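You operate a simulated robot arm through the tools that you are given. There is no shell and no other tool. Be economical: measure what you need, move in short steps, check, and stop when the job is done.

Carry out the task below with a simulated robot arm. There is one attempt and no reset: what you move stays moved.

TASK
Set one snap in the red wallet with the press slide at 1.
Fine: Then lay it in the green tray; leave the press slide out and nothing under the ram.
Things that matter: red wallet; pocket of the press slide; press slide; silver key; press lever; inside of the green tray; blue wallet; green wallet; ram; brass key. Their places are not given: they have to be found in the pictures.

It is judged by the outcome, as a careful person would: the job done as asked, and still so three seconds after it is handed in. It fails if anything else is knocked over, pushed out of place, dropped, spilled or broken.

THE ROBOT
A 7-joint arm with a two-finger parallel gripper, fixed in place. Base frame: the origin is at the foot of the arm, x ahead of it, y to its left, z up. Lengths are in m, angles in rad, forces in N, time in s.
Its first joint turns from -1.152 to 1.152 rad. Payload 1.57 kg.
Tool frame: the origin (TCP) lies between the finger pads and is the grasp point; the fingertips stand 0.03 m ahead of it; z points along the fingers, y is the line along which they close. The gripper opens to 0.11 m. The fingers are 0.024 m wide and 0.012 m thick; the gripper's body (0.048 by 0.112 m) begins 0.078 m behind the TCP.
Orientation is that of the tool frame in the base frame, as [roll, pitch, yaw] about the fixed x, y, z axes, in that order (R = Rz(yaw) Ry(pitch) Rx(roll)). With the fingers straight down and closing along the base's y, the tool's x points along the base's -x, its y along +y and its z along -z.

THE INTERFACE
- The arm moves only by the tool send_rows. Its argument "series" is a list of rows, each an object of numbers (a shift or turn left out is 0, a gripper value left out holds the last): "rx", "ry", "rz": the turn, a rotation vector about the tool's x, y, z in degrees; "dx", "dy", "dz": the shift along the tool's x, y, z in m; "grip": the opening, from 0 (shut) to 1 (fully open). In form: [{"rx": .., "ry": .., "rz": .., "dx": .., "dy": .., "dz": .., "grip": ..}, ...]. A call has 1 to 12 rows; each row shifts and turns the commanded pose from where the row before left it, along the tool's axes as they then stand. A row lasts 0.2 s, in which the tool goes at most 0.05 m and 0.15 rad; a call with a longer step from one row to the next is refused whole, and so is a gripper value outside its range. A pose out of reach is approached as far as the arm can. The call stops where the force on the tool passes 70 N (or 10 N more than at its start, if that is more) or the arm is blocked; 0.2 s more then pass. The fingers move at their own pace (about 0.108 m/s each) and stop on an object; they squeeze with about 37 N. The grip force told is the motor's: it shows also when the fingers shut on nothing. Time passes only in rows, and 0.2 s behind the last, so rows that do not move let the fingers close. It gives the time, the measured TCP pose, the force on the tool (base axes), the opening and the grip force at its end, in the units of the frame above (readings bear some noise).
- Cameras (640 x 400 px; columns grow to the right, rows downward): "scene" is fixed at [0.1734, -0.3954, 1.4101]; the picture's right is [0.73, -0.69, 0.00], its down [-0.35, -0.37, -0.86] and it looks along [0.59, 0.63, -0.50] (base axes); focal length 237 px, centre (320, 200). "wrist" rides on the gripper at [-0.036, 0, -0.08] in the tool frame; the picture's right is [0.00, -1.00, 0.00], its down [0.97, 0.00, -0.24] and it looks along [0.24, 0.00, 0.97] (tool axes); focal length 218 px, centre (320, 200).
- snapshot(camera): a new picture of that camera. No time passes.
- measure_at(camera, pixels): for up to 12 pixels [column, row] of the newest picture of that camera ("zoom" is the newest enlarged one), the place [x, y, z] in the base frame of the surface seen there, good to about 0.003 m. No time passes.
- enlarge(camera, box): a new picture of the part [left, top, right, bottom] of that camera's present view, enlarged. No time passes.
- sign_off(): hands the job in; it is judged then, once.

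Work in short steps. Measure before you move; look again where a grasp or a placing could have gone wrong, and mend it. You have 80 turns and 34 pictures in all, the two below and enlarged ones among them. Open the gripper and draw the arm clear of the work before you hand the job in, unless the task says otherwise; then end with one line.

The tools are called after "Call:" as a command line: name --argument value ..., lists and objects as JSON in quotes. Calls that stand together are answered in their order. send_rows: Moves the arm, as the interface text tells. Its arguments: {"type":"object","properties":{"series":{"type":"array"}},"required":["series"]} The other tools are called the same way: snapshot (camera) takes a picture; measure_at (camera, pixels) gives the place of the surface under pixels of a picture; enlarge (camera, box) takes an enlarged picture of a part of a camera's view; sign_off () hands the job in.

At the start:

```text
clock: 0.0
tool_pos: [0.3496, 0.0871, 1.3275]
orientation: [3.141, 0.001, 3.141]
force: [-0.5, 0.4, -0.6]
opening: 0.11
finger_force: 0.0
```

scene: 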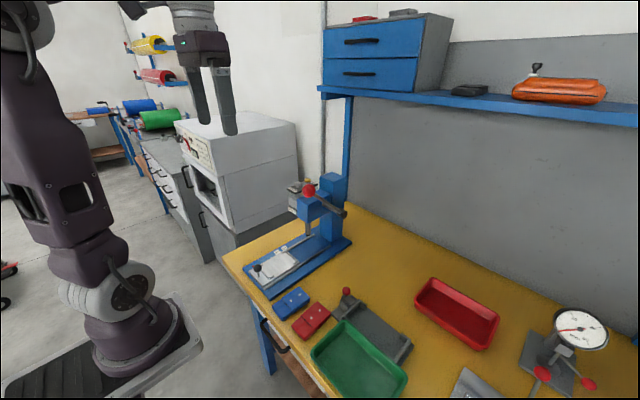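
wrist: 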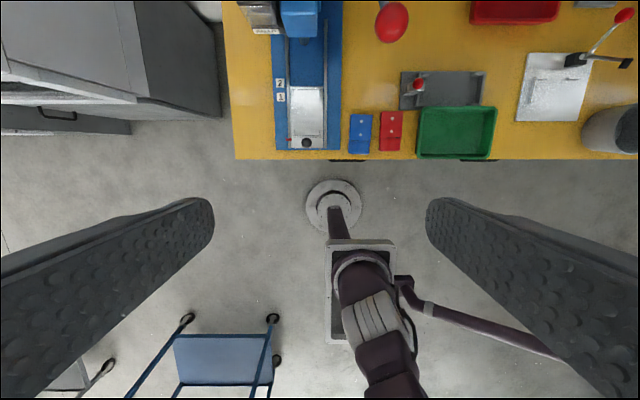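

The press is at about (310,230) in the scene with the slide at (275,265). I'll enlarge the work area from both cameras.

Call:
enlarge --camera "scene" --box '[230, 170, 430, 300]'

Call:
enlarge --camera "wrist" --box '[220, 0, 520, 180]'

```text
3.08 times, centred on (330, 235) of scene
```

zoom: 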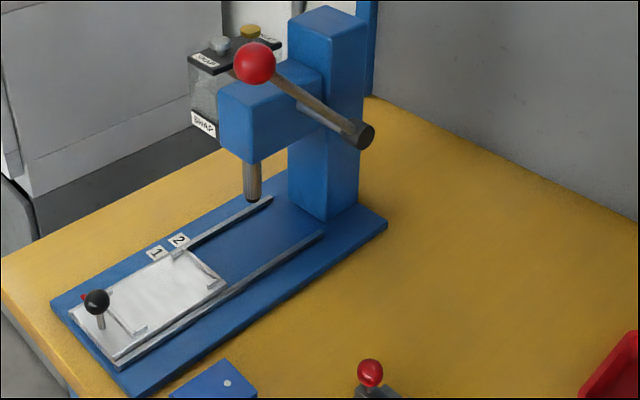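

```text
2.13 times, centred on (370, 90) of wrist
```

zoom: 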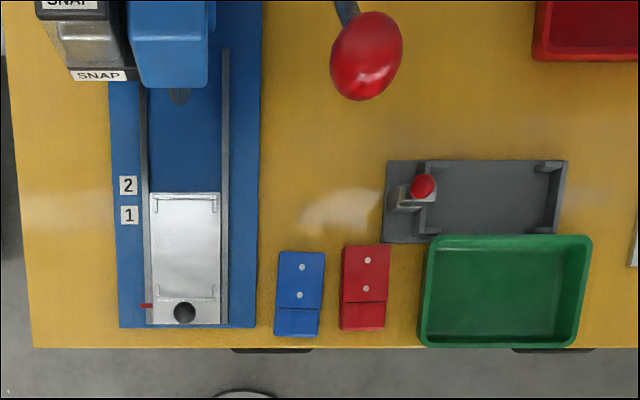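

The feeder box by the ram has two keys and labels. I'll look closer at those and at the slide.

Call:
enlarge --camera "scene" --box '[280, 170, 350, 214]'

Call:
enlarge --camera "scene" --box '[240, 235, 340, 297]'

```text
9.09 times, centred on (315, 192) of scene
```

zoom: 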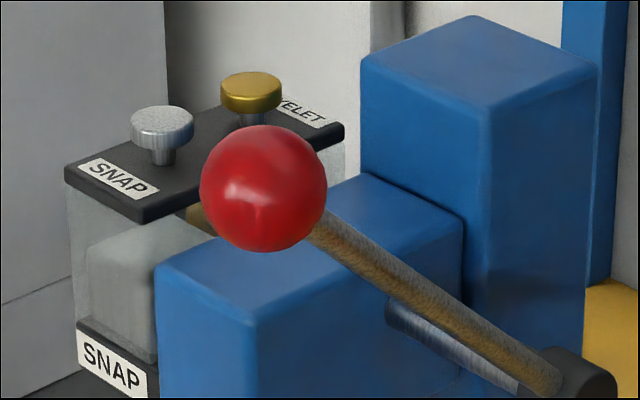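

```text
6.40 times, centred on (290, 266) of scene
```

zoom: 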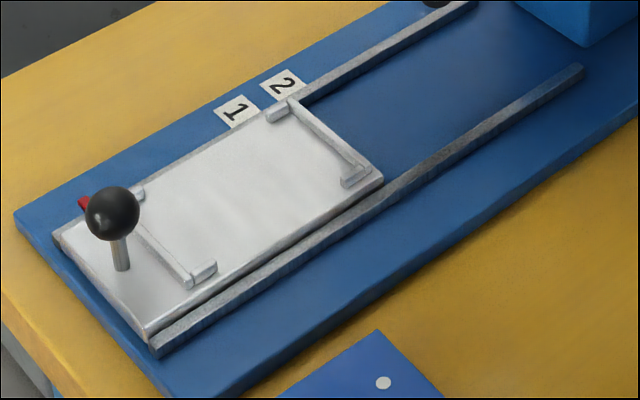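

Silver key is SNAP, brass is EYELET. Now I'll measure the red wallet, slide parts, marks and tray.

Call:
measure_at --camera "wrist" --pixels '[[382, 113], [401, 113], [399, 149], [381, 149], [391, 131], [355, 131], [306, 143], [293, 90], [325, 90], [325, 134], [293, 134], [456, 130]]'

Call:
measure_at --camera "zoom" --pixels '[[112, 205], [122, 255], [84, 203], [236, 110], [283, 84], [275, 115], [353, 175], [200, 272], [132, 195], [240, 180], [150, 325], [377, 180]]'

Call:
measure_at --camera "scene" --pixels '[[297, 183], [307, 181], [308, 190], [346, 212], [309, 233], [325, 203], [330, 209], [311, 195], [370, 365], [325, 345], [405, 375]]'

```text
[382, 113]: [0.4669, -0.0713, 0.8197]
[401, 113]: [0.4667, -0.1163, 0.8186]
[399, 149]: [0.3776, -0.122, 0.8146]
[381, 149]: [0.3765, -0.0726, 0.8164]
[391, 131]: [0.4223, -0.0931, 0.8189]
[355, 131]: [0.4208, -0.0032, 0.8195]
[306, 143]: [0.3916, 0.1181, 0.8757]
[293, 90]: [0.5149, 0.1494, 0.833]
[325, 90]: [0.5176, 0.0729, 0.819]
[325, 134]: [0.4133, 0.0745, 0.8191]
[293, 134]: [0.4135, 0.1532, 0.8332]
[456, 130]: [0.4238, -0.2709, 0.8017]
```

```text
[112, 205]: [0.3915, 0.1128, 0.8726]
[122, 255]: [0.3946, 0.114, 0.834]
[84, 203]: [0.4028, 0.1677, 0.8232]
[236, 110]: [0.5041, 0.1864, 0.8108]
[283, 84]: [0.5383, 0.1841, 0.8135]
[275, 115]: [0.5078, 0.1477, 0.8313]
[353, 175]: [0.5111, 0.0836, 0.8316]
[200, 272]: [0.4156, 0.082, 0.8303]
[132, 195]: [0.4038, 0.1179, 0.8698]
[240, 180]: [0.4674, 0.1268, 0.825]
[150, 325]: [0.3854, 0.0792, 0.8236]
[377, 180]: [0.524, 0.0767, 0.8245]
```

```text
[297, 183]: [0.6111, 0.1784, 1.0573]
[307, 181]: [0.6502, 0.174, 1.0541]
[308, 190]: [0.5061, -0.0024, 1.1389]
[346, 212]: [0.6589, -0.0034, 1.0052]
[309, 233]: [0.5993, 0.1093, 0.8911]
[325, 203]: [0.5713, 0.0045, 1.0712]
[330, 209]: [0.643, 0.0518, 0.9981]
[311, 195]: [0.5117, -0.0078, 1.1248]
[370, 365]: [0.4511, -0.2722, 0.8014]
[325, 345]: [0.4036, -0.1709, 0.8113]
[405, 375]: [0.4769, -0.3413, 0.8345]
```

Table is at ~0.80 by triangulation of both cameras. The red wallet is centred near (0.422,-0.095), its spots align with marks 1/2 in its present orientation. Move above it and look.

Call:
send_rows --series '[{"dx": -0.009, "dy": -0.02275, "dz": 0.035, "grip": 1}, {"dx": -0.009, "dy": -0.02275, "dz": 0.035}, {"dx": -0.009, "dy": -0.02275, "dz": 0.035}, {"dx": -0.009, "dy": -0.02275, "dz": 0.035}, {"dx": -0.009, "dy": -0.02275, "dz": 0.035}, {"dx": -0.009, "dy": -0.02275, "dz": 0.035}, {"dx": -0.009, "dy": -0.02275, "dz": 0.035}, {"dx": -0.009, "dy": -0.02275, "dz": 0.035}, {}]'

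Call:
snapshot --camera "wrist"

```text
clock: 2.0
tool_pos: [0.4218, -0.094, 1.0458]
orientation: [3.14, 0.0, -3.141]
force: [0.0, 0.1, 0.4]
opening: 0.1099
finger_force: 0.0
```

```text
27 pictures are left
```

wrist: 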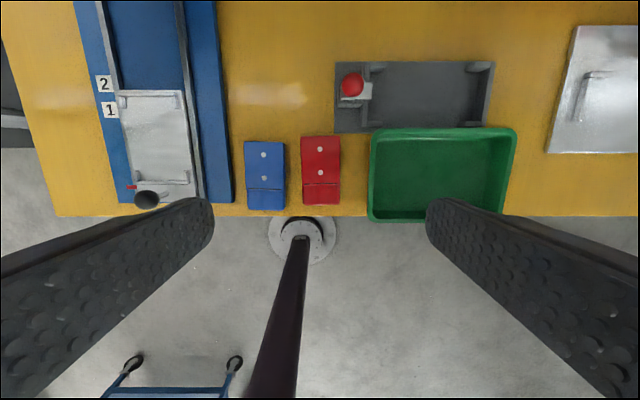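

Wallet seen at columns 302–340, rows 136–205. Measure its edges, spots, the table and clearances.

Call:
measure_at --camera "wrist" --pixels '[[305, 139], [336, 139], [337, 200], [305, 201], [321, 149], [321, 172], [321, 190], [294, 180], [352, 180], [283, 180], [375, 180], [303, 170]]'

Call:
measure_at --camera "wrist" --pixels '[[130, 187], [110, 110], [105, 84], [123, 100], [178, 98], [188, 178], [136, 186], [155, 140], [118, 100], [197, 150], [192, 150], [176, 104]]'

```text
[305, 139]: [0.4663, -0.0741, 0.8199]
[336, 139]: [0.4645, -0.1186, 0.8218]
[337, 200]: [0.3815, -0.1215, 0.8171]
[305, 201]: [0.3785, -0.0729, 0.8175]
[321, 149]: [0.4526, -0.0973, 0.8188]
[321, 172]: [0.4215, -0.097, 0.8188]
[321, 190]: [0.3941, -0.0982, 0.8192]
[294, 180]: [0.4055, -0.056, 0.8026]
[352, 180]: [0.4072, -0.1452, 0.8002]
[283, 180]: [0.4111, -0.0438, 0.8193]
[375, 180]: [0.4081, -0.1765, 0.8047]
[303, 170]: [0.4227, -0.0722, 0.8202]
```

```text
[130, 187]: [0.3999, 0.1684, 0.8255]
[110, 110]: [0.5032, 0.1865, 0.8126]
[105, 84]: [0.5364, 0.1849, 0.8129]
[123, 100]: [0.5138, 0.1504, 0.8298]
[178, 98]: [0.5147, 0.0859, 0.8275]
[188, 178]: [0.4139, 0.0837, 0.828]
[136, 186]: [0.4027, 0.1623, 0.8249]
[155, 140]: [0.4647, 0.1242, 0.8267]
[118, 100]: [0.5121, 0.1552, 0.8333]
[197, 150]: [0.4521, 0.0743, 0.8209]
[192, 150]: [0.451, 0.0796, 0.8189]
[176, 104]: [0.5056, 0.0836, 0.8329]
```

Red wallet centre ≈ (0.4225,-0.097), yaw ≈ 0. I'll enlarge the pocket for accurate edges before picking.

Call:
enlarge --camera "wrist" --box '[70, 75, 270, 215]'

```text
2.86 times, centred on (170, 145) of wrist
```

zoom: 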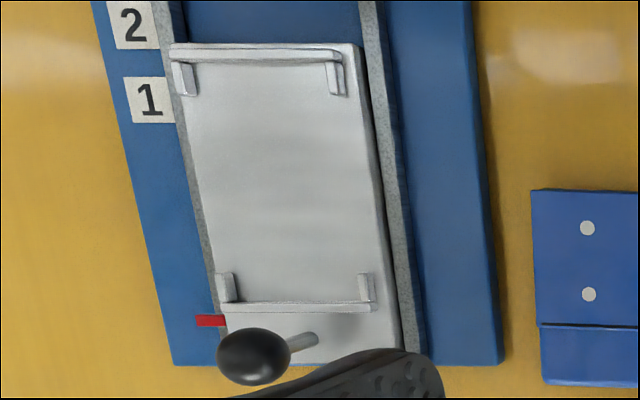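

Call:
measure_at --camera "zoom" --pixels '[[260, 66], [260, 50], [290, 298], [290, 307], [205, 85], [182, 80], [322, 85], [338, 80], [242, 290], [226, 285], [353, 285], [368, 285]]'

Call:
measure_at --camera "zoom" --pixels '[[212, 320], [150, 98], [135, 25], [204, 230], [400, 230], [390, 230], [587, 228], [588, 294]]'

```text
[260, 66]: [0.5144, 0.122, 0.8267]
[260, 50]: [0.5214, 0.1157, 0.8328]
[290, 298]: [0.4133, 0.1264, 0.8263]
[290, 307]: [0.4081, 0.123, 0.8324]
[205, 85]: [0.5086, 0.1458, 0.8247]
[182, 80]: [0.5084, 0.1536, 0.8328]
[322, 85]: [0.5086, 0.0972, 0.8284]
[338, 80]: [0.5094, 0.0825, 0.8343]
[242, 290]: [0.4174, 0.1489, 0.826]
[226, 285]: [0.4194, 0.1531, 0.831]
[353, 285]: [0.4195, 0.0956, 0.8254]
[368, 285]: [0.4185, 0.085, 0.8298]
```

```text
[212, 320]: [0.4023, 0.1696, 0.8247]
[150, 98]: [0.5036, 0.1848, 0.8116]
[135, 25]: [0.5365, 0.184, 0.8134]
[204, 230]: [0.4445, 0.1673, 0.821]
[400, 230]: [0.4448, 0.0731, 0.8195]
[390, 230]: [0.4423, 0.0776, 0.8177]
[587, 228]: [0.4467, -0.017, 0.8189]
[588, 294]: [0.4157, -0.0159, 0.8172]
```

Pocket centre ≈ (0.464,0.118), floor 0.8265. Descend on the red wallet with opening ≈0.064 so the left finger fits the 25 mm gap to the blue wallet.

Call:
send_rows --series '[{"dy": -0.003, "grip": 0.585}, {"dz": 0.045}, {"dz": 0.045}, {"dz": 0.045}, {"dz": 0.03}, {}]'

Call:
snapshot --camera "wrist"

```text
clock: 3.4
tool_pos: [0.4202, -0.099, 0.8809]
orientation: [3.141, 0.0, 3.141]
force: [-0.3, 0.2, 0.4]
opening: 0.0642
finger_force: 0.1
```

```text
25 pictures are left
```

wrist: 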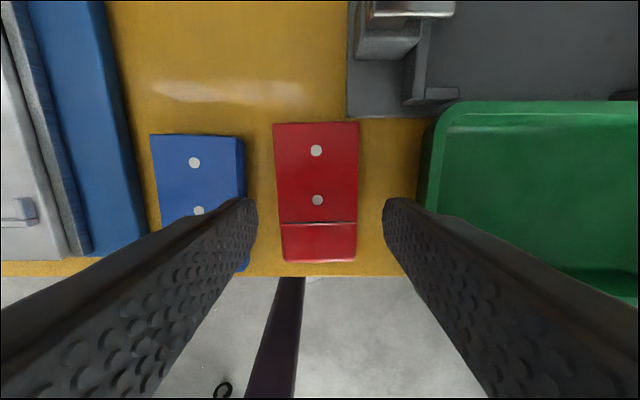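

Fingers straddle the wallet; blue edge clear by ~8 mm. Lower to fingertip ≈0.804 and close.

Call:
send_rows --series '[{"dy": 0.0012, "dx": -0.001, "dz": 0.025}, {"dz": 0.018}, {}, {"grip": 0.35}, {"grip": 0.3}, {}, {}]'

```text
clock: 5.0
tool_pos: [0.4209, -0.0984, 0.8388]
orientation: [-3.142, -0.001, -3.141]
force: [-0.1, 0.7, 0.2]
opening: 0.0549
finger_force: 36.5
```

Gripped (0.055 wide). Lift, carry across at x≈0.42, then move forward over the pocket.

Call:
send_rows --series '[{"dz": -0.03}, {"dz": -0.04}, {"dz": -0.04}, {"dy": 0.043}, {"dy": 0.043}, {"dy": 0.043}, {"dy": 0.043}, {"dy": 0.0445}, {"dx": -0.0415}, {}]'

Call:
snapshot --camera "wrist"

Call:
snapshot --camera "scene"

```text
clock: 7.2
tool_pos: [0.4633, 0.1189, 0.9476]
orientation: [3.141, 0.001, 3.141]
force: [-0.5, -1.0, -0.7]
opening: 0.0548
finger_force: 37.0
```

```text
24 pictures are left
```

wrist: 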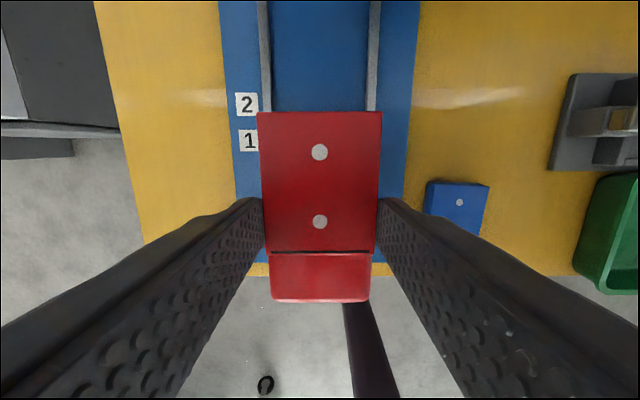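

```text
23 pictures are left
```

scene: 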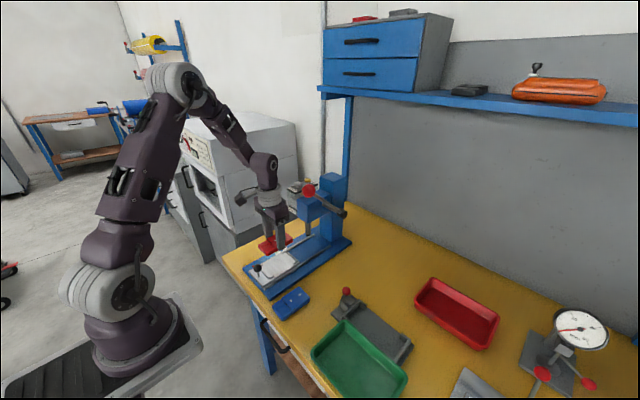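

Call:
measure_at --camera "wrist" --pixels '[[320, 115], [320, 152], [320, 222], [320, 299], [263, 200], [377, 200], [264, 80], [373, 80]]'

```text
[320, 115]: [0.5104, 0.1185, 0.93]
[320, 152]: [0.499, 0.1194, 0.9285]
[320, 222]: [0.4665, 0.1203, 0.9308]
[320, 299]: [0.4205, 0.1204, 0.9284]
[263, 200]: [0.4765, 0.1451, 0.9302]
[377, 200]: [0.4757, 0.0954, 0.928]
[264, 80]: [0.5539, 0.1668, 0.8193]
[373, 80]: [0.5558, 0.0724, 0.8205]
```

Wallet centred at about x=0.465,y=0.120; shift back 1.5 mm and lower into the pocket.

Call:
send_rows --series '[{"dx": 0.0015, "dy": -0.0006, "dz": 0.03}, {"dz": 0.03}, {"dz": 0.015}, {"dz": 0.006}, {}]'

```text
clock: 8.4
tool_pos: [0.4626, 0.1188, 0.8662]
orientation: [3.141, 0.0, -3.141]
force: [-1.6, -0.7, -0.7]
opening: 0.0551
finger_force: 37.0
```

Call:
send_rows --series '[{"dz": 0.002}, {}]'

Call:
enlarge --camera "scene" --box '[235, 205, 335, 300]'

```text
clock: 9.0
tool_pos: [0.4628, 0.1191, 0.8649]
orientation: [3.141, 0.0, 3.141]
force: [-0.1, 0.6, -1.2]
opening: 0.055
finger_force: 36.9
```

```text
4.21 times, centred on (285, 252) of scene
```

zoom: 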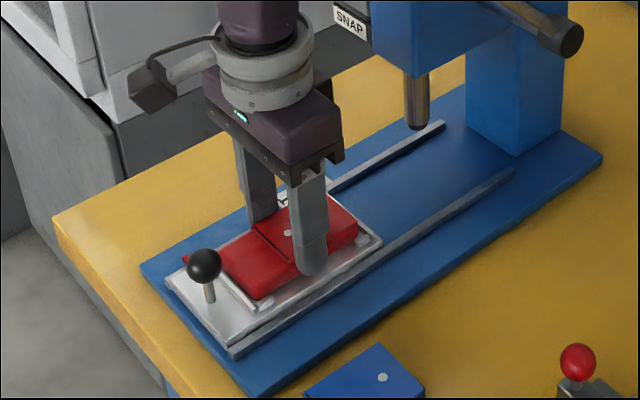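

Wallet sits within the stops. Release, rise and check.

Call:
send_rows --series '[{"dz": 0.001}, {"grip": 0.7}, {}, {"dz": -0.03}, {"dz": -0.04}, {"dz": -0.04}, {}]'

Call:
snapshot --camera "wrist"

```text
clock: 10.6
tool_pos: [0.4654, 0.116, 0.9743]
orientation: [-3.141, 0.0, -3.14]
force: [-0.1, 0.0, -0.6]
opening: 0.0768
finger_force: 0.1
```

```text
21 pictures are left
```

wrist: 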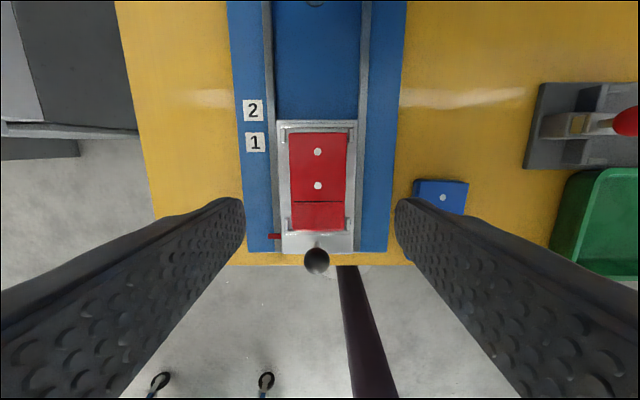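

Wallet is in the pocket. Measure pointer, mark 1, spots and knob.

Call:
measure_at --camera "wrist" --pixels '[[273, 236], [278, 236], [255, 142], [253, 110], [318, 152], [318, 185], [316, 262], [320, 253], [270, 236], [255, 151], [255, 133]]'

Call:
measure_at --camera "zoom" --pixels '[[205, 266], [417, 126], [412, 115], [424, 120], [205, 250], [210, 295]]'

```text
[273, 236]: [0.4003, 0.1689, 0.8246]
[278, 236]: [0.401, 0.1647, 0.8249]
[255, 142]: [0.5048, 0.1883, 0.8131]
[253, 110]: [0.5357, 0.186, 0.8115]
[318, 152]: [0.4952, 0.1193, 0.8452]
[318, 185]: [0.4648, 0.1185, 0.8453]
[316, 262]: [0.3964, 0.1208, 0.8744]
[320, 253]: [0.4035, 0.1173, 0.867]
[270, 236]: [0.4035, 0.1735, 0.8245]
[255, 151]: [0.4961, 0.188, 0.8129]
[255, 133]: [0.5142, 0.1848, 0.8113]
```

```text
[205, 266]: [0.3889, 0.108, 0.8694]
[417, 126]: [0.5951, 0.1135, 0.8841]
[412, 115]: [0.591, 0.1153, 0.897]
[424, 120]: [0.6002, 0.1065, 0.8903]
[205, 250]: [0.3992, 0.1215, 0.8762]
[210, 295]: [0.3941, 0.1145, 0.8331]
```

Slide needs +0.103 m in x. Check the press head's front so the hand clears it during the push.

Call:
measure_at --camera "zoom" --pixels '[[380, 60], [410, 70], [378, 20], [345, 25], [365, 10], [436, 70], [462, 45], [440, 10], [338, 12]]'

Call:
enlarge --camera "scene" --box '[235, 150, 355, 250]'

```text
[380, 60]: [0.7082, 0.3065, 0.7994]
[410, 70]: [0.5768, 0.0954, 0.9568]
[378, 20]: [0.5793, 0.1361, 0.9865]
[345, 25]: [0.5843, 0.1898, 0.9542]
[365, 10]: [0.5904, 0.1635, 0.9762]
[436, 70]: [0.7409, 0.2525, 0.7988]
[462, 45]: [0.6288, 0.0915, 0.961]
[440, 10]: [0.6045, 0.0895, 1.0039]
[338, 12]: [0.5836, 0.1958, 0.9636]
```

```text
4.00 times, centred on (295, 200) of scene
```

zoom: 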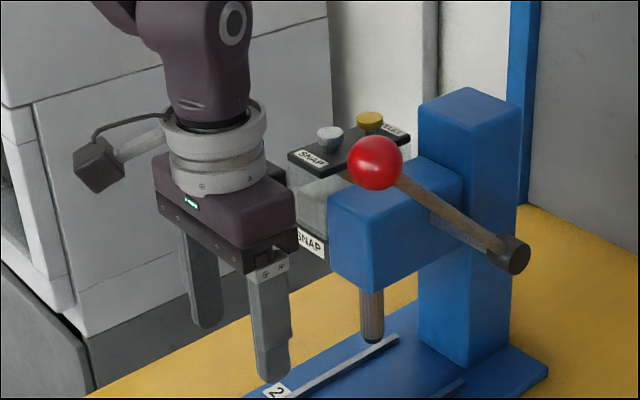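

Head front is at x≈0.577, above 0.953; hand at x≈0.50 clears it. Go to the knob (0.396,0.118) and grip it.

Call:
send_rows --series '[{"dx": 0.035}, {"dx": 0.0315, "dy": -0.001}, {"dz": 0.04}, {"dz": 0.04}, {"dz": 0.0275}, {}, {"grip": 0.0}, {}, {}]'

Call:
enlarge --camera "scene" --box '[235, 205, 335, 300]'

```text
clock: 12.6
tool_pos: [0.3938, 0.1194, 0.8677]
orientation: [3.139, 0.002, -3.139]
force: [-1.2, 14.5, -13.4]
opening: 0.0256
finger_force: 37.2
```

```text
4.21 times, centred on (285, 252) of scene
```

zoom: 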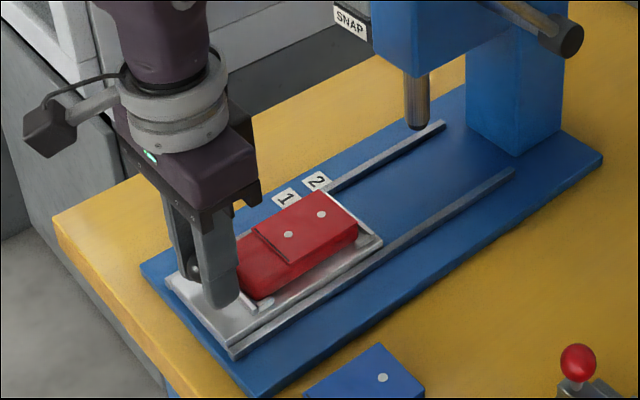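

Knob gripped with a side load of +14 N; relax slightly toward +y and push the slide in 0.10.

Call:
send_rows --series '[{"dy": 0.001}, {"dx": -0.02}, {"dx": -0.025}, {"dx": -0.025}, {"dx": -0.02}, {"dx": -0.01}, {}]'

Call:
enlarge --camera "scene" --box '[235, 190, 345, 300]'

Call:
enlarge --camera "wrist" --box '[160, 0, 480, 200]'

```text
clock: 14.2
tool_pos: [0.4963, 0.1197, 0.8672]
orientation: [3.14, 0.003, 3.14]
force: [2.7, 6.1, 24.0]
opening: 0.0253
finger_force: 36.6
```

```text
3.64 times, centred on (290, 245) of scene
```

zoom: 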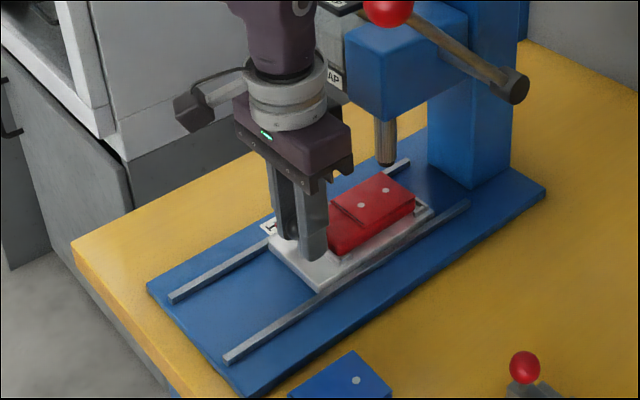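

```text
2.00 times, centred on (320, 100) of wrist
```

zoom: 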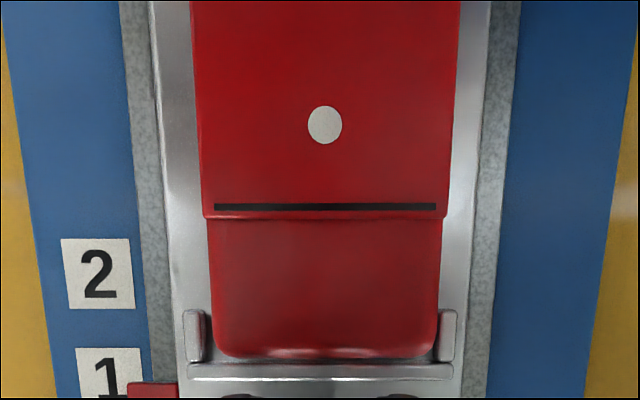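

Call:
enlarge --camera "wrist" --box '[170, 110, 330, 220]'

```text
3.64 times, centred on (250, 165) of wrist
```

zoom: 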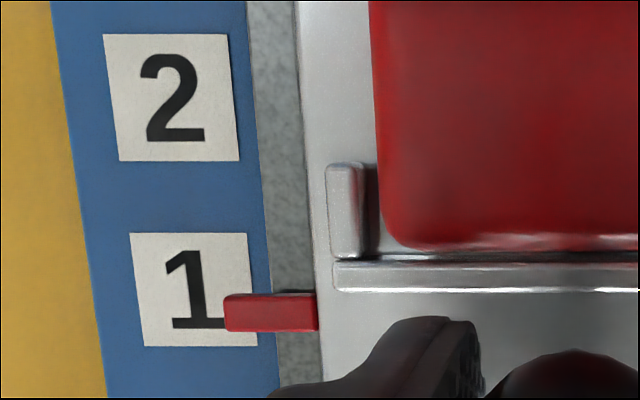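

Call:
measure_at --camera "zoom" --pixels '[[270, 312], [240, 312], [240, 298], [240, 327], [192, 235], [200, 343], [140, 290], [235, 268], [170, 38], [180, 158]]'

```text
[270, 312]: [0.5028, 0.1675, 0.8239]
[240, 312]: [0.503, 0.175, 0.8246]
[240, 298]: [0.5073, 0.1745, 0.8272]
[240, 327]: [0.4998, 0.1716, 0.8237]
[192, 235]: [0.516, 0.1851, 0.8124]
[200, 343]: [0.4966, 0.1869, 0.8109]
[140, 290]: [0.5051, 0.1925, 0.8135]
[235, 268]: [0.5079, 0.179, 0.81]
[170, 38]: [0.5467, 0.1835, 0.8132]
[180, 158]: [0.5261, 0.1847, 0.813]
```

Pointer at x≈0.503, mark 1 centre ≈0.505. Nudge 2 mm, release, and rise back.

Call:
send_rows --series '[{"dx": -0.002}, {}, {}]'

Call:
enlarge --camera "wrist" --box '[170, 110, 330, 220]'

```text
clock: 15.0
tool_pos: [0.4983, 0.1201, 0.8668]
orientation: [3.141, 0.0, 3.141]
force: [-0.4, 10.2, 24.9]
opening: 0.0255
finger_force: 37.6
```

```text
3.64 times, centred on (250, 165) of wrist
```

zoom: 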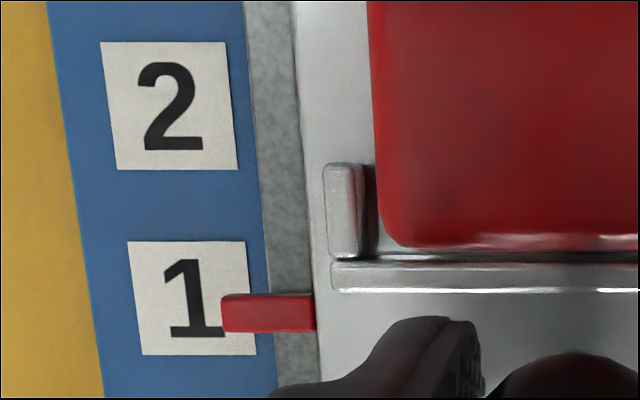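

Allowing for parallax, pointer is at 1. Release the knob and rise clear, back toward -x.

Call:
send_rows --series '[{"grip": 0.4}, {}, {"dz": -0.03}, {"dz": -0.03}, {"dz": -0.04, "dx": 0.02}, {"dz": -0.045, "dx": 0.02}, {"dz": -0.045, "dx": 0.02}, {"dz": -0.045, "dx": 0.02, "grip": 0}, {"dz": -0.03, "dx": 0.02}, {"dx": 0.04}, {}]'

Call:
enlarge --camera "scene" --box '[260, 160, 360, 250]'

```text
clock: 17.4
tool_pos: [0.3591, 0.1185, 1.1291]
orientation: [3.141, 0.0, 3.141]
force: [0.7, 0.3, -0.2]
opening: 0.0
finger_force: 21.5
```

```text
4.44 times, centred on (310, 205) of scene
```

zoom: 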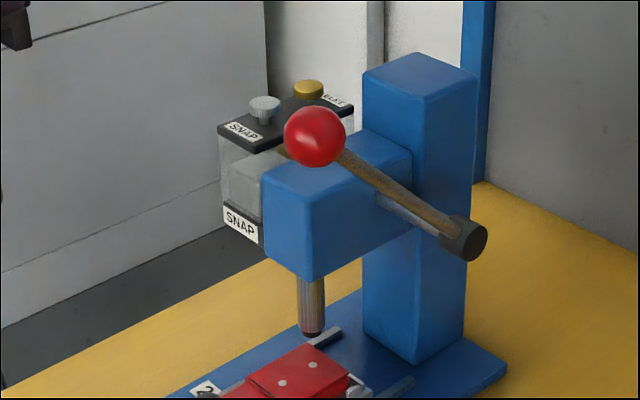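

Call:
measure_at --camera "zoom" --pixels '[[264, 102], [252, 102], [276, 104], [308, 84], [236, 132], [230, 125], [262, 140], [400, 70], [430, 92], [370, 78], [468, 76], [420, 56]]'

Call:
measure_at --camera "zoom" --pixels '[[313, 136], [300, 120], [330, 120], [313, 160], [345, 158], [400, 195], [435, 225], [475, 243], [450, 245], [311, 330], [282, 383], [310, 365]]'

```text
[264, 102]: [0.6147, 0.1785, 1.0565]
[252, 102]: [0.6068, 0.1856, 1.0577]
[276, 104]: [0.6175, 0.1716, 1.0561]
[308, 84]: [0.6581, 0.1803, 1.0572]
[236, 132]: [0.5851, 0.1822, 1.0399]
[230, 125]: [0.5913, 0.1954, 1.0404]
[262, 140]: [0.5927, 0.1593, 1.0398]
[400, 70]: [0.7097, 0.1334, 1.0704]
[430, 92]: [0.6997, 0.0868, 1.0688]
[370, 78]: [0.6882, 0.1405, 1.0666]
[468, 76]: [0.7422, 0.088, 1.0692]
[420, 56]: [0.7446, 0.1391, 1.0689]
```

```text
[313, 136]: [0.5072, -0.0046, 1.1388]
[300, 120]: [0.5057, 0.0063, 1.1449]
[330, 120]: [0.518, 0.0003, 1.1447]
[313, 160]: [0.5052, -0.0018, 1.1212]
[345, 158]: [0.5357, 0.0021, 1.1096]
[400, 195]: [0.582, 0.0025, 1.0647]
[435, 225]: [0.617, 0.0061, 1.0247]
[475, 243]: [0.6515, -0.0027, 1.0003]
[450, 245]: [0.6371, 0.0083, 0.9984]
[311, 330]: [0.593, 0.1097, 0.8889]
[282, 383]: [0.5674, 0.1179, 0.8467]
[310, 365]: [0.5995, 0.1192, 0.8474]
```

Silver key top at (0.6145,0.1785,1.057); lid at 1.040. Move the shut fingertips above it.

Call:
send_rows --series '[{"dx": -0.0427, "dy": 0.01}, {"dx": -0.0427, "dy": 0.01}, {"dx": -0.0427, "dy": 0.01}, {"dx": -0.0427, "dy": 0.01}, {"dx": -0.0427, "dy": 0.01}, {"dx": -0.0427, "dy": 0.0095}, {}, {}]'

Call:
enlarge --camera "scene" --box '[260, 140, 360, 230]'

```text
clock: 19.2
tool_pos: [0.6047, 0.1833, 1.1286]
orientation: [-3.124, -0.006, -3.111]
force: [0.1, 0.2, -0.2]
opening: 0.0001
finger_force: 21.3
out of reach, approached as far as the arm can: row 6
```

```text
4.44 times, centred on (310, 185) of scene
```

zoom: 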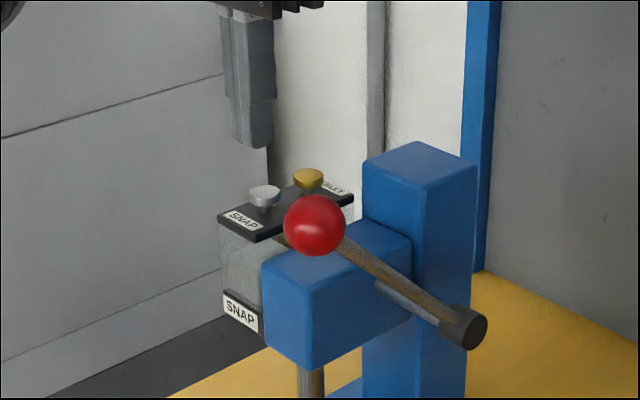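

Just short of reach at this height; lowering should help. Descend 25 mm and check.

Call:
send_rows --series '[{"dz": 0.015}, {"dz": 0.012}, {}, {}]'

```text
clock: 20.2
tool_pos: [0.6156, 0.1785, 1.1059]
orientation: [3.141, 0.0, -3.14]
force: [-0.2, 0.6, 0.4]
opening: 0.0
finger_force: 21.5
```

On target now. Lower to contact, watching force.

Call:
send_rows --series '[{"dz": 0.01}, {"dz": 0.006}, {"dz": 0.003}, {}]'

```text
clock: 21.2
tool_pos: [0.614, 0.1793, 1.0857]
orientation: [3.141, 0.001, -3.141]
force: [-0.4, -0.7, 2.0]
opening: 0.0
finger_force: 21.2
```

Call:
send_rows --series '[{"dz": 0.003}, {"dz": 0.003}, {}]'

Call:
enlarge --camera "scene" --box '[275, 165, 325, 210]'

```text
clock: 22.0
tool_pos: [0.6151, 0.1798, 1.0795]
orientation: [-3.141, 0.001, 3.14]
force: [-1.2, -0.4, 3.2]
opening: 0.0003
finger_force: 21.4
```

```text
8.89 times, centred on (300, 188) of scene
```

zoom: 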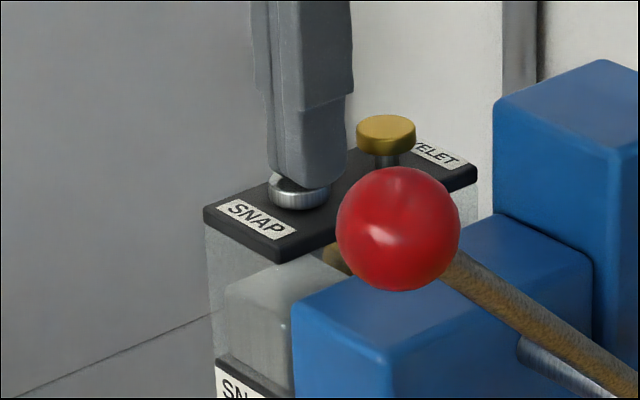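

Key is being depressed against a spring (3 N) and is nearly down; press to the stop.

Call:
send_rows --series '[{"dz": 0.002}, {"dz": 0.002}, {}]'

Call:
enlarge --camera "scene" --box '[275, 165, 335, 245]'

```text
clock: 22.8
tool_pos: [0.6155, 0.18, 1.0765]
orientation: [3.14, 0.001, -3.14]
force: [-4.9, 0.2, 21.9]
opening: 0.0
finger_force: 21.3
```

```text
5.00 times, centred on (305, 205) of scene
```

zoom: 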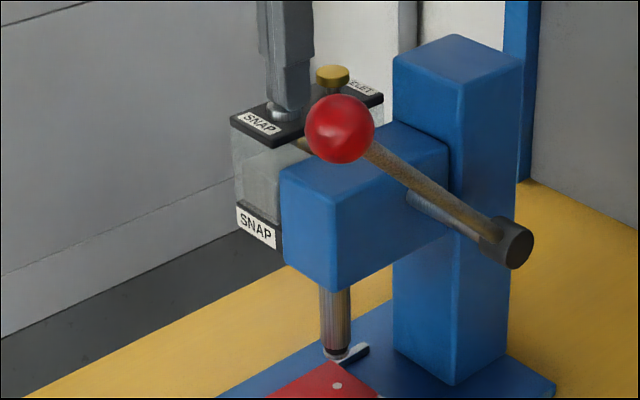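

Key is bottomed (22 N) and a snap seems to sit at the ram tip. Release the key, back away, and climb toward the lever ball (≈0.517, 0.006, 1.131).

Call:
send_rows --series '[{"dz": -0.02}, {"dz": -0.018}, {"dx": 0.045}, {"dx": 0.045}, {"dx": 0.045}, {"dx": 0.045, "dz": -0.02}, {"dx": 0.03, "dz": -0.035}, {"dz": -0.045}, {"dy": -0.043, "grip": 0.7}, {"dy": -0.043}, {"dy": -0.043}, {"dy": -0.0437}]'

Call:
enlarge --camera "scene" --box '[270, 165, 350, 250]'

```text
clock: 25.4
tool_pos: [0.4048, 0.0061, 1.2137]
orientation: [-3.141, 0.0, -3.141]
force: [-0.1, -0.7, 0.4]
opening: 0.0769
finger_force: 0.1
```

```text
4.71 times, centred on (310, 208) of scene
```

zoom: 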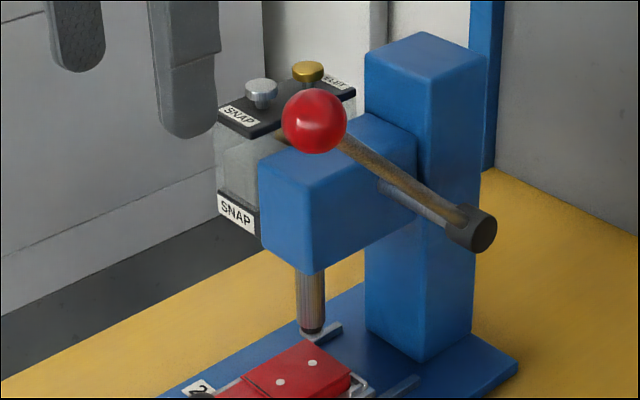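

Snap is loaded at the ram. Move over the lever ball, lower and grip it.

Call:
send_rows --series '[{"dx": -0.04}, {"dx": -0.04}, {"dx": -0.033}, {"dz": 0.04}, {"dz": 0.04}, {}]'

Call:
enlarge --camera "scene" --box '[265, 145, 365, 235]'

```text
clock: 26.8
tool_pos: [0.5175, 0.0053, 1.1344]
orientation: [3.14, 0.001, 3.141]
force: [0.7, 0.4, -0.6]
opening: 0.077
finger_force: 0.1
```

```text
4.44 times, centred on (315, 190) of scene
```

zoom: 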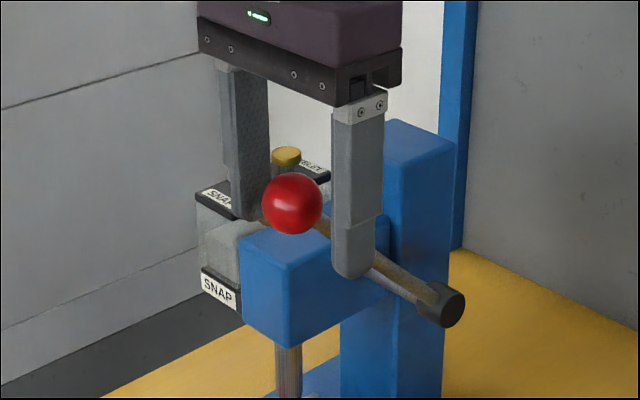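

Call:
measure_at --camera "zoom" --pixels '[[292, 204], [292, 228], [292, 180], [275, 204], [309, 204]]'

```text
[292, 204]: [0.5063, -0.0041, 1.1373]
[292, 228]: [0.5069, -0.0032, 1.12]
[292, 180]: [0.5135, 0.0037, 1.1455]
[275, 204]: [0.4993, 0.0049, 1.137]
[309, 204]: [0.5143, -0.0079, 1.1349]
```

Ball centre ≈ (0.515,0.006,1.128). Small adjust and grip.

Call:
send_rows --series '[{"dz": 0.006, "dx": 0.002}, {"grip": 0.0}, {}, {}]'

```text
clock: 27.8
tool_pos: [0.5157, 0.0103, 1.1282]
orientation: [3.136, -0.001, -3.138]
force: [1.0, 32.4, -0.1]
opening: 0.0354
finger_force: 42.1
```

Ball gripped (0.035); relax the side load with +5 mm in y, then start down the arc about the hub (≈0.655, 1.000).

Call:
send_rows --series '[{"dy": 0.004}, {"dx": 0.0075, "dz": 0.0095}, {"dx": 0.0078, "dz": 0.0096}, {}]'

```text
clock: 28.8
tool_pos: [0.5011, 0.0102, 1.1095]
orientation: [3.14, 0.002, 3.141]
force: [5.6, 16.7, 6.3]
opening: 0.0356
finger_force: 42.3
```

Call:
send_rows --series '[{"dy": 0.002, "dx": 0.0064, "dz": 0.0106}, {"dx": 0.0065, "dz": 0.0107}, {"dx": 0.005, "dz": 0.0113}, {"dx": 0.005, "dz": 0.0114}, {}]'

Call:
enlarge --camera "scene" --box '[265, 165, 365, 255]'

```text
clock: 30.0
tool_pos: [0.477, 0.0097, 1.0652]
orientation: [-3.139, 0.001, 3.14]
force: [-0.7, -16.7, 11.2]
opening: 0.035
finger_force: 42.1
```

```text
4.44 times, centred on (315, 210) of scene
```

zoom: 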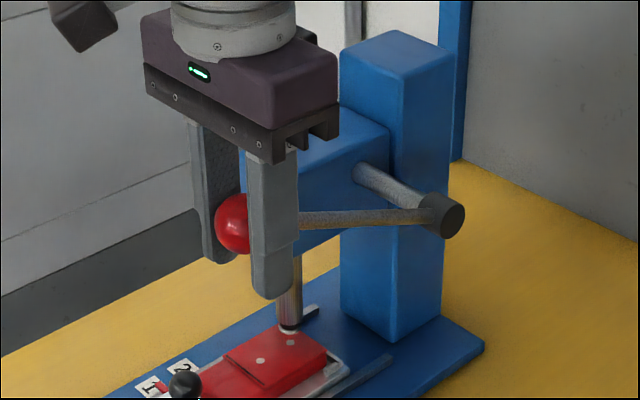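

Ram is coming down with 11 N. Continue the arc.

Call:
send_rows --series '[{"dy": -0.0015, "dx": 0.0035, "dz": 0.012}, {"dx": 0.0035, "dz": 0.0119}, {}]'

```text
clock: 30.8
tool_pos: [0.4709, 0.0098, 1.0411]
orientation: [3.141, 0.002, -3.141]
force: [0.4, -10.0, 9.5]
opening: 0.0352
finger_force: 42.2
```

Call:
send_rows --series '[{"dx": 0.0019, "dz": 0.0122}, {"dx": 0.0019, "dz": 0.0123}, {}]'

Call:
enlarge --camera "scene" --box '[265, 185, 365, 275]'

```text
clock: 31.6
tool_pos: [0.4667, 0.0102, 1.0161]
orientation: [3.141, -0.001, 3.141]
force: [-4.7, -2.5, 10.9]
opening: 0.0351
finger_force: 42.1
```

```text
4.44 times, centred on (315, 230) of scene
```

zoom: 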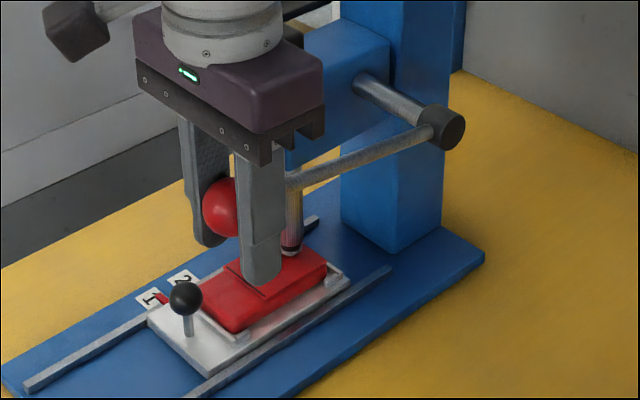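

Ram nearly at the wallet. Continue in smaller steps watching for rising force.

Call:
send_rows --series '[{"dx": 0.0004, "dz": 0.008}, {"dx": 0.0002, "dz": 0.008}, {}]'

```text
clock: 32.4
tool_pos: [0.4658, 0.0107, 0.9988]
orientation: [3.141, -0.003, 3.141]
force: [-13.7, -7.4, 9.3]
opening: 0.0352
finger_force: 42.4
```

Call:
send_rows --series '[{"dx": 0.002, "dz": 0.006}, {"dz": 0.008}, {}]'

Call:
enlarge --camera "scene" --box '[275, 215, 335, 270]'

```text
clock: 33.2
tool_pos: [0.4668, 0.0095, 0.9868]
orientation: [-3.141, 0.003, 3.141]
force: [3.8, -8.5, 33.0]
opening: 0.0353
finger_force: 42.1
```

```text
7.27 times, centred on (305, 242) of scene
```

zoom: 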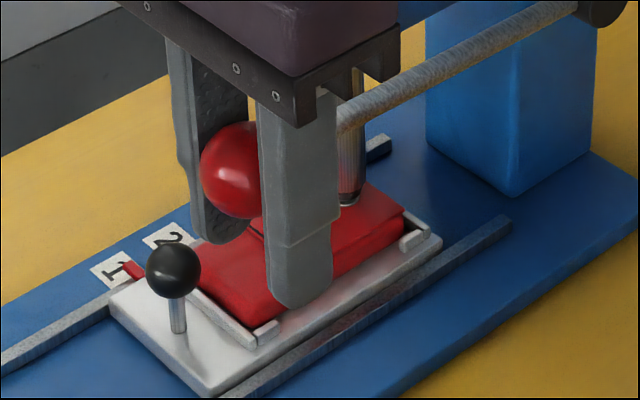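

Ram is in contact and force has risen to 33 N; press a bit further to set firmly.

Call:
send_rows --series '[{"dz": 0.003}, {"dz": 0.002}, {}]'

```text
clock: 34.0
tool_pos: [0.4645, 0.009, 0.9823]
orientation: [-3.141, 0.003, 3.142]
force: [8.0, -9.0, 31.0]
opening: 0.035
finger_force: 42.4
```

Call:
send_rows --series '[{"dz": 0.004, "dx": -0.001}, {"dz": 0.004}, {}]'

```text
clock: 34.8
tool_pos: [0.465, 0.0092, 0.9733]
orientation: [-3.141, -0.001, 3.139]
force: [0.8, -10.4, 32.3]
opening: 0.0353
finger_force: 41.9
```

Call:
send_rows --series '[{"dz": 0.005, "dx": -0.001}, {"dz": 0.005, "dx": -0.001}, {}]'

Call:
enlarge --camera "scene" --box '[285, 205, 345, 260]'

```text
clock: 35.6
tool_pos: [0.4651, 0.0103, 0.9628]
orientation: [3.141, -0.001, 3.14]
force: [-10.6, -9.7, 29.3]
opening: 0.0353
finger_force: 42.9
```

```text
7.27 times, centred on (315, 232) of scene
```

zoom: 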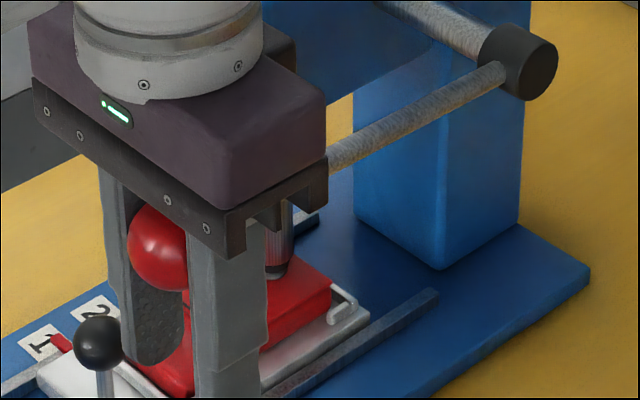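

Still steady 30 N resistance. Continue to the hard stop.

Call:
send_rows --series '[{"dz": 0.005, "dx": 0.001}, {"dz": 0.005}, {}]'

```text
clock: 36.4
tool_pos: [0.4668, 0.0105, 0.9547]
orientation: [3.142, 0.003, 3.141]
force: [3.2, -15.0, 32.5]
opening: 0.0352
finger_force: 42.5
```

Call:
send_rows --series '[{"dz": 0.005, "dx": -0.0005}, {"dz": 0.005, "dx": -0.0005}, {}]'

```text
clock: 37.2
tool_pos: [0.4676, 0.0099, 0.9449]
orientation: [-3.141, -0.001, 3.141]
force: [-11.1, -0.7, 33.1]
opening: 0.0351
finger_force: 41.9
stopped in row 3: the force on the tool passed its limit (the readings are from after the stop); the commanded pose is now the measured one
```

Hard stop reached (force limit). Now return the lever up along the same arc.

Call:
send_rows --series '[{"dz": -0.012, "dx": 0.001}, {"dz": -0.013, "dx": 0.001}, {"dz": -0.012}, {"dz": -0.013}, {"dz": -0.012, "dx": -0.0004}, {"dz": -0.0125, "dx": -0.0006}, {"dz": -0.0125, "dx": -0.0018}, {"dz": -0.012, "dx": -0.0022}, {"dz": -0.012, "dx": -0.003}, {"dz": -0.012, "dx": -0.0035}, {}]'

```text
clock: 39.6
tool_pos: [0.4777, 0.011, 1.0671]
orientation: [-3.141, -0.001, 3.141]
force: [-0.1, 0.5, 0.9]
opening: 0.0
finger_force: 21.2
```

The fingers have slipped off the ball (opening 0). Look at where the lever is.

Call:
enlarge --camera "scene" --box '[255, 165, 365, 275]'

```text
3.64 times, centred on (310, 220) of scene
```

zoom: 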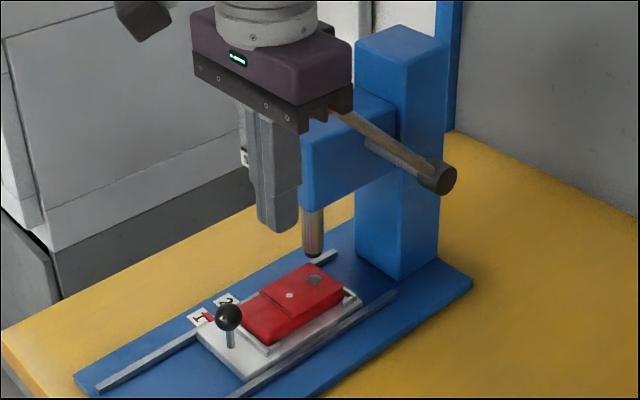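

Lever sprang back up by itself, and a snap is visible on the far spot of the red wallet. Back off and go to the slide knob (≈0.498,0.119).

Call:
send_rows --series '[{"dx": 0.04}, {"dx": 0.0376}, {"dy": 0.036, "dz": 0.02}, {"dy": 0.036, "dz": 0.03}, {"dy": 0.0373, "dz": 0.03}, {"dz": 0.03, "grip": 0.5}, {"dz": 0.028, "dx": -0.02}, {"dx": -0.04}, {"dx": -0.0385}, {"dz": 0.03}, {"dz": 0.032}, {}]'

```text
clock: 42.2
tool_pos: [0.499, 0.119, 0.8693]
orientation: [3.14, 0.001, -3.141]
force: [-0.3, 0.3, 0.0]
opening: 0.0547
finger_force: 0.1
```

Grip the knob and draw the slide out by 0.103.

Call:
send_rows --series '[{"grip": 0}, {}, {}, {"dx": 0.015}, {"dx": 0.025}, {"dx": 0.025}, {"dx": 0.022}, {"dx": 0.012}, {"dx": 0.004}, {}]'

Call:
measure_at --camera "scene" --pixels '[[370, 365]]'

```text
clock: 44.4
tool_pos: [0.3957, 0.1204, 0.8671]
orientation: [3.139, 0.004, 3.14]
force: [11.7, 10.0, 15.6]
opening: 0.0254
finger_force: 36.8
```

```text
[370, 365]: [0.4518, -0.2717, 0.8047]
```

Slide is back at its out position (+x 12 N suggests the stop). Release, rise, and move above the wallet.

Call:
send_rows --series '[{"dx": 0.001}, {}, {"grip": 0.5}, {}, {"dz": -0.03}, {"dz": -0.04}, {"dz": -0.035}, {"dx": -0.035, "grip": 0.7}, {"dx": -0.034}, {}]'

Call:
snapshot --camera "wrist"

```text
clock: 46.6
tool_pos: [0.4606, 0.1184, 0.9726]
orientation: [3.141, -0.001, -3.141]
force: [0.6, -0.2, 0.9]
opening: 0.0772
finger_force: 0.1
```

```text
3 pictures are left
```

wrist: 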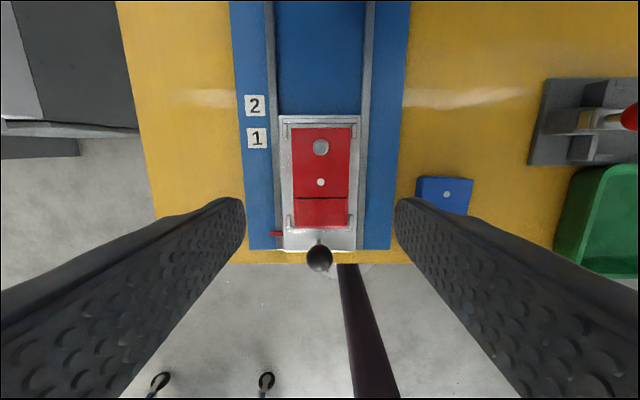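

Snap is set on spot 1 and the slide is out. Measure the wallet and the tray rims.

Call:
measure_at --camera "wrist" --pixels '[[321, 131], [322, 223], [294, 170], [348, 170], [320, 181], [321, 148], [277, 235]]'

Call:
measure_at --camera "scene" --pixels '[[313, 351], [346, 321], [406, 376], [350, 370], [380, 355], [345, 335], [395, 380], [335, 345], [376, 345], [360, 360]]'

```text
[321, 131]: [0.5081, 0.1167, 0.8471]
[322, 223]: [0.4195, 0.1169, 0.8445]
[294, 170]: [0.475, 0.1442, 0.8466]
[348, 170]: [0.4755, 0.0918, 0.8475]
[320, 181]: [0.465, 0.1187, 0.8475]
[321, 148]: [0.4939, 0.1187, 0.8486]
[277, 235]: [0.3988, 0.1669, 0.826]
```

```text
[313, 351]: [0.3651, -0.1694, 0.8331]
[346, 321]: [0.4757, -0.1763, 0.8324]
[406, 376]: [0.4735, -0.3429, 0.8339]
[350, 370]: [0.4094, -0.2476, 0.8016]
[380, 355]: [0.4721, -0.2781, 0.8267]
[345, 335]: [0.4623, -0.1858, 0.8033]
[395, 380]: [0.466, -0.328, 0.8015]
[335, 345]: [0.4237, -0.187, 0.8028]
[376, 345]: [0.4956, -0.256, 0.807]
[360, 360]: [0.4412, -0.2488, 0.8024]
```

Tray inner x-length is only ~0.1 m, so I'll turn the wallet 90° (long side along y) when placing. Grip it now in the pocket.

Call:
send_rows --series '[{"dx": -0.003}, {"dz": 0.04}, {"dz": 0.04}, {"dz": 0.028}, {}, {"grip": 0.3}, {}, {}, {}]'

```text
clock: 48.6
tool_pos: [0.4669, 0.1203, 0.8632]
orientation: [-3.141, 0.0, -3.141]
force: [-0.6, -0.1, 1.2]
opening: 0.055
finger_force: 36.9
```

Gripped. Lift and carry over the tray centre (~0.42,-0.256).

Call:
send_rows --series '[{"dz": -0.03}, {"dz": -0.045}, {"dz": -0.045}, {"dx": 0.045}, {"dy": -0.047}, {"dy": -0.047}, {"dy": -0.047}, {"dy": -0.047}, {"dy": -0.047}, {"dy": -0.047}, {"dy": -0.047}, {"dy": -0.046}]'

Call:
send_rows --series '[{"rz": 8.4}, {"rz": 8.4}, {"rz": 8.4}, {"rz": 8.4}, {"rz": 8.4}, {"rz": 8.4}, {"rz": 8.4}, {"rz": 8.4}, {"rz": 8.4}, {"rz": 8.4}, {"rz": 6.0}, {}]'

Call:
snapshot --camera "wrist"

```text
clock: 51.2
tool_pos: [0.4194, -0.2555, 0.9836]
orientation: [-3.141, 0.003, 3.141]
force: [0.6, 0.3, -0.1]
opening: 0.0552
finger_force: 36.5
```

```text
clock: 53.8
tool_pos: [0.4201, -0.2544, 0.983]
orientation: [-3.142, -0.001, 1.57]
force: [0.2, 0.0, 0.1]
opening: 0.0548
finger_force: 36.7
```

```text
2 pictures are left
```

wrist: 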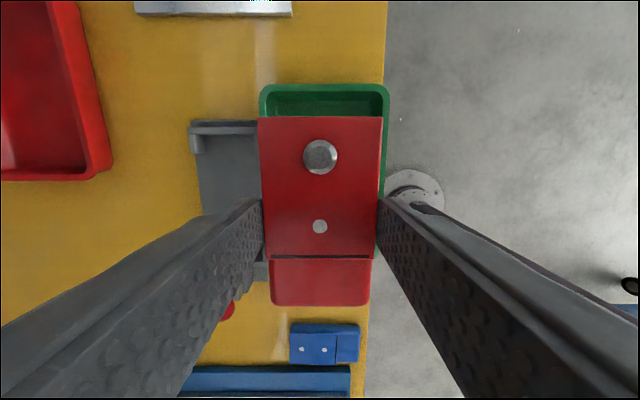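

Call:
measure_at --camera "wrist" --pixels '[[263, 103], [386, 103], [272, 105], [378, 105], [320, 88], [320, 120], [320, 302], [320, 105], [320, 94], [264, 200], [375, 200], [385, 150]]'

```text
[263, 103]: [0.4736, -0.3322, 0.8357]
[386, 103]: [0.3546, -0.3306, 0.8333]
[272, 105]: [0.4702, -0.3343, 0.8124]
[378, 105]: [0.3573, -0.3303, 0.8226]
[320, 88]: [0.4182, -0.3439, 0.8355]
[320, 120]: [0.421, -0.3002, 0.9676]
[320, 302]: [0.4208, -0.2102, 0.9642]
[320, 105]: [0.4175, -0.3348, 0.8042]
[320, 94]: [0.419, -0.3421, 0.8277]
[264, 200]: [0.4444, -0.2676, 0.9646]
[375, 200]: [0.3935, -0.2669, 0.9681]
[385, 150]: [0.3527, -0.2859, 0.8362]
```

Shift 5.5 mm toward -x (tray centre x≈0.4145) and lower into the tray.

Call:
send_rows --series '[{"dy": -0.0055, "dx": -0.001}, {"dz": 0.04}, {"dz": 0.04}, {"dz": 0.035}, {"dz": 0.015}, {"dz": 0.01}, {}]'

```text
clock: 55.4
tool_pos: [0.4138, -0.2548, 0.8423]
orientation: [-3.141, 0.002, 1.571]
force: [0.5, 1.1, 0.6]
opening: 0.0548
finger_force: 36.6
```

Call:
send_rows --series '[{"dz": 0.002}, {"dz": 0.001}, {}]'

```text
clock: 56.2
tool_pos: [0.4145, -0.2558, 0.842]
orientation: [3.14, -0.001, 1.572]
force: [-1.0, 2.2, 9.9]
opening: 0.0546
finger_force: 37.3
```

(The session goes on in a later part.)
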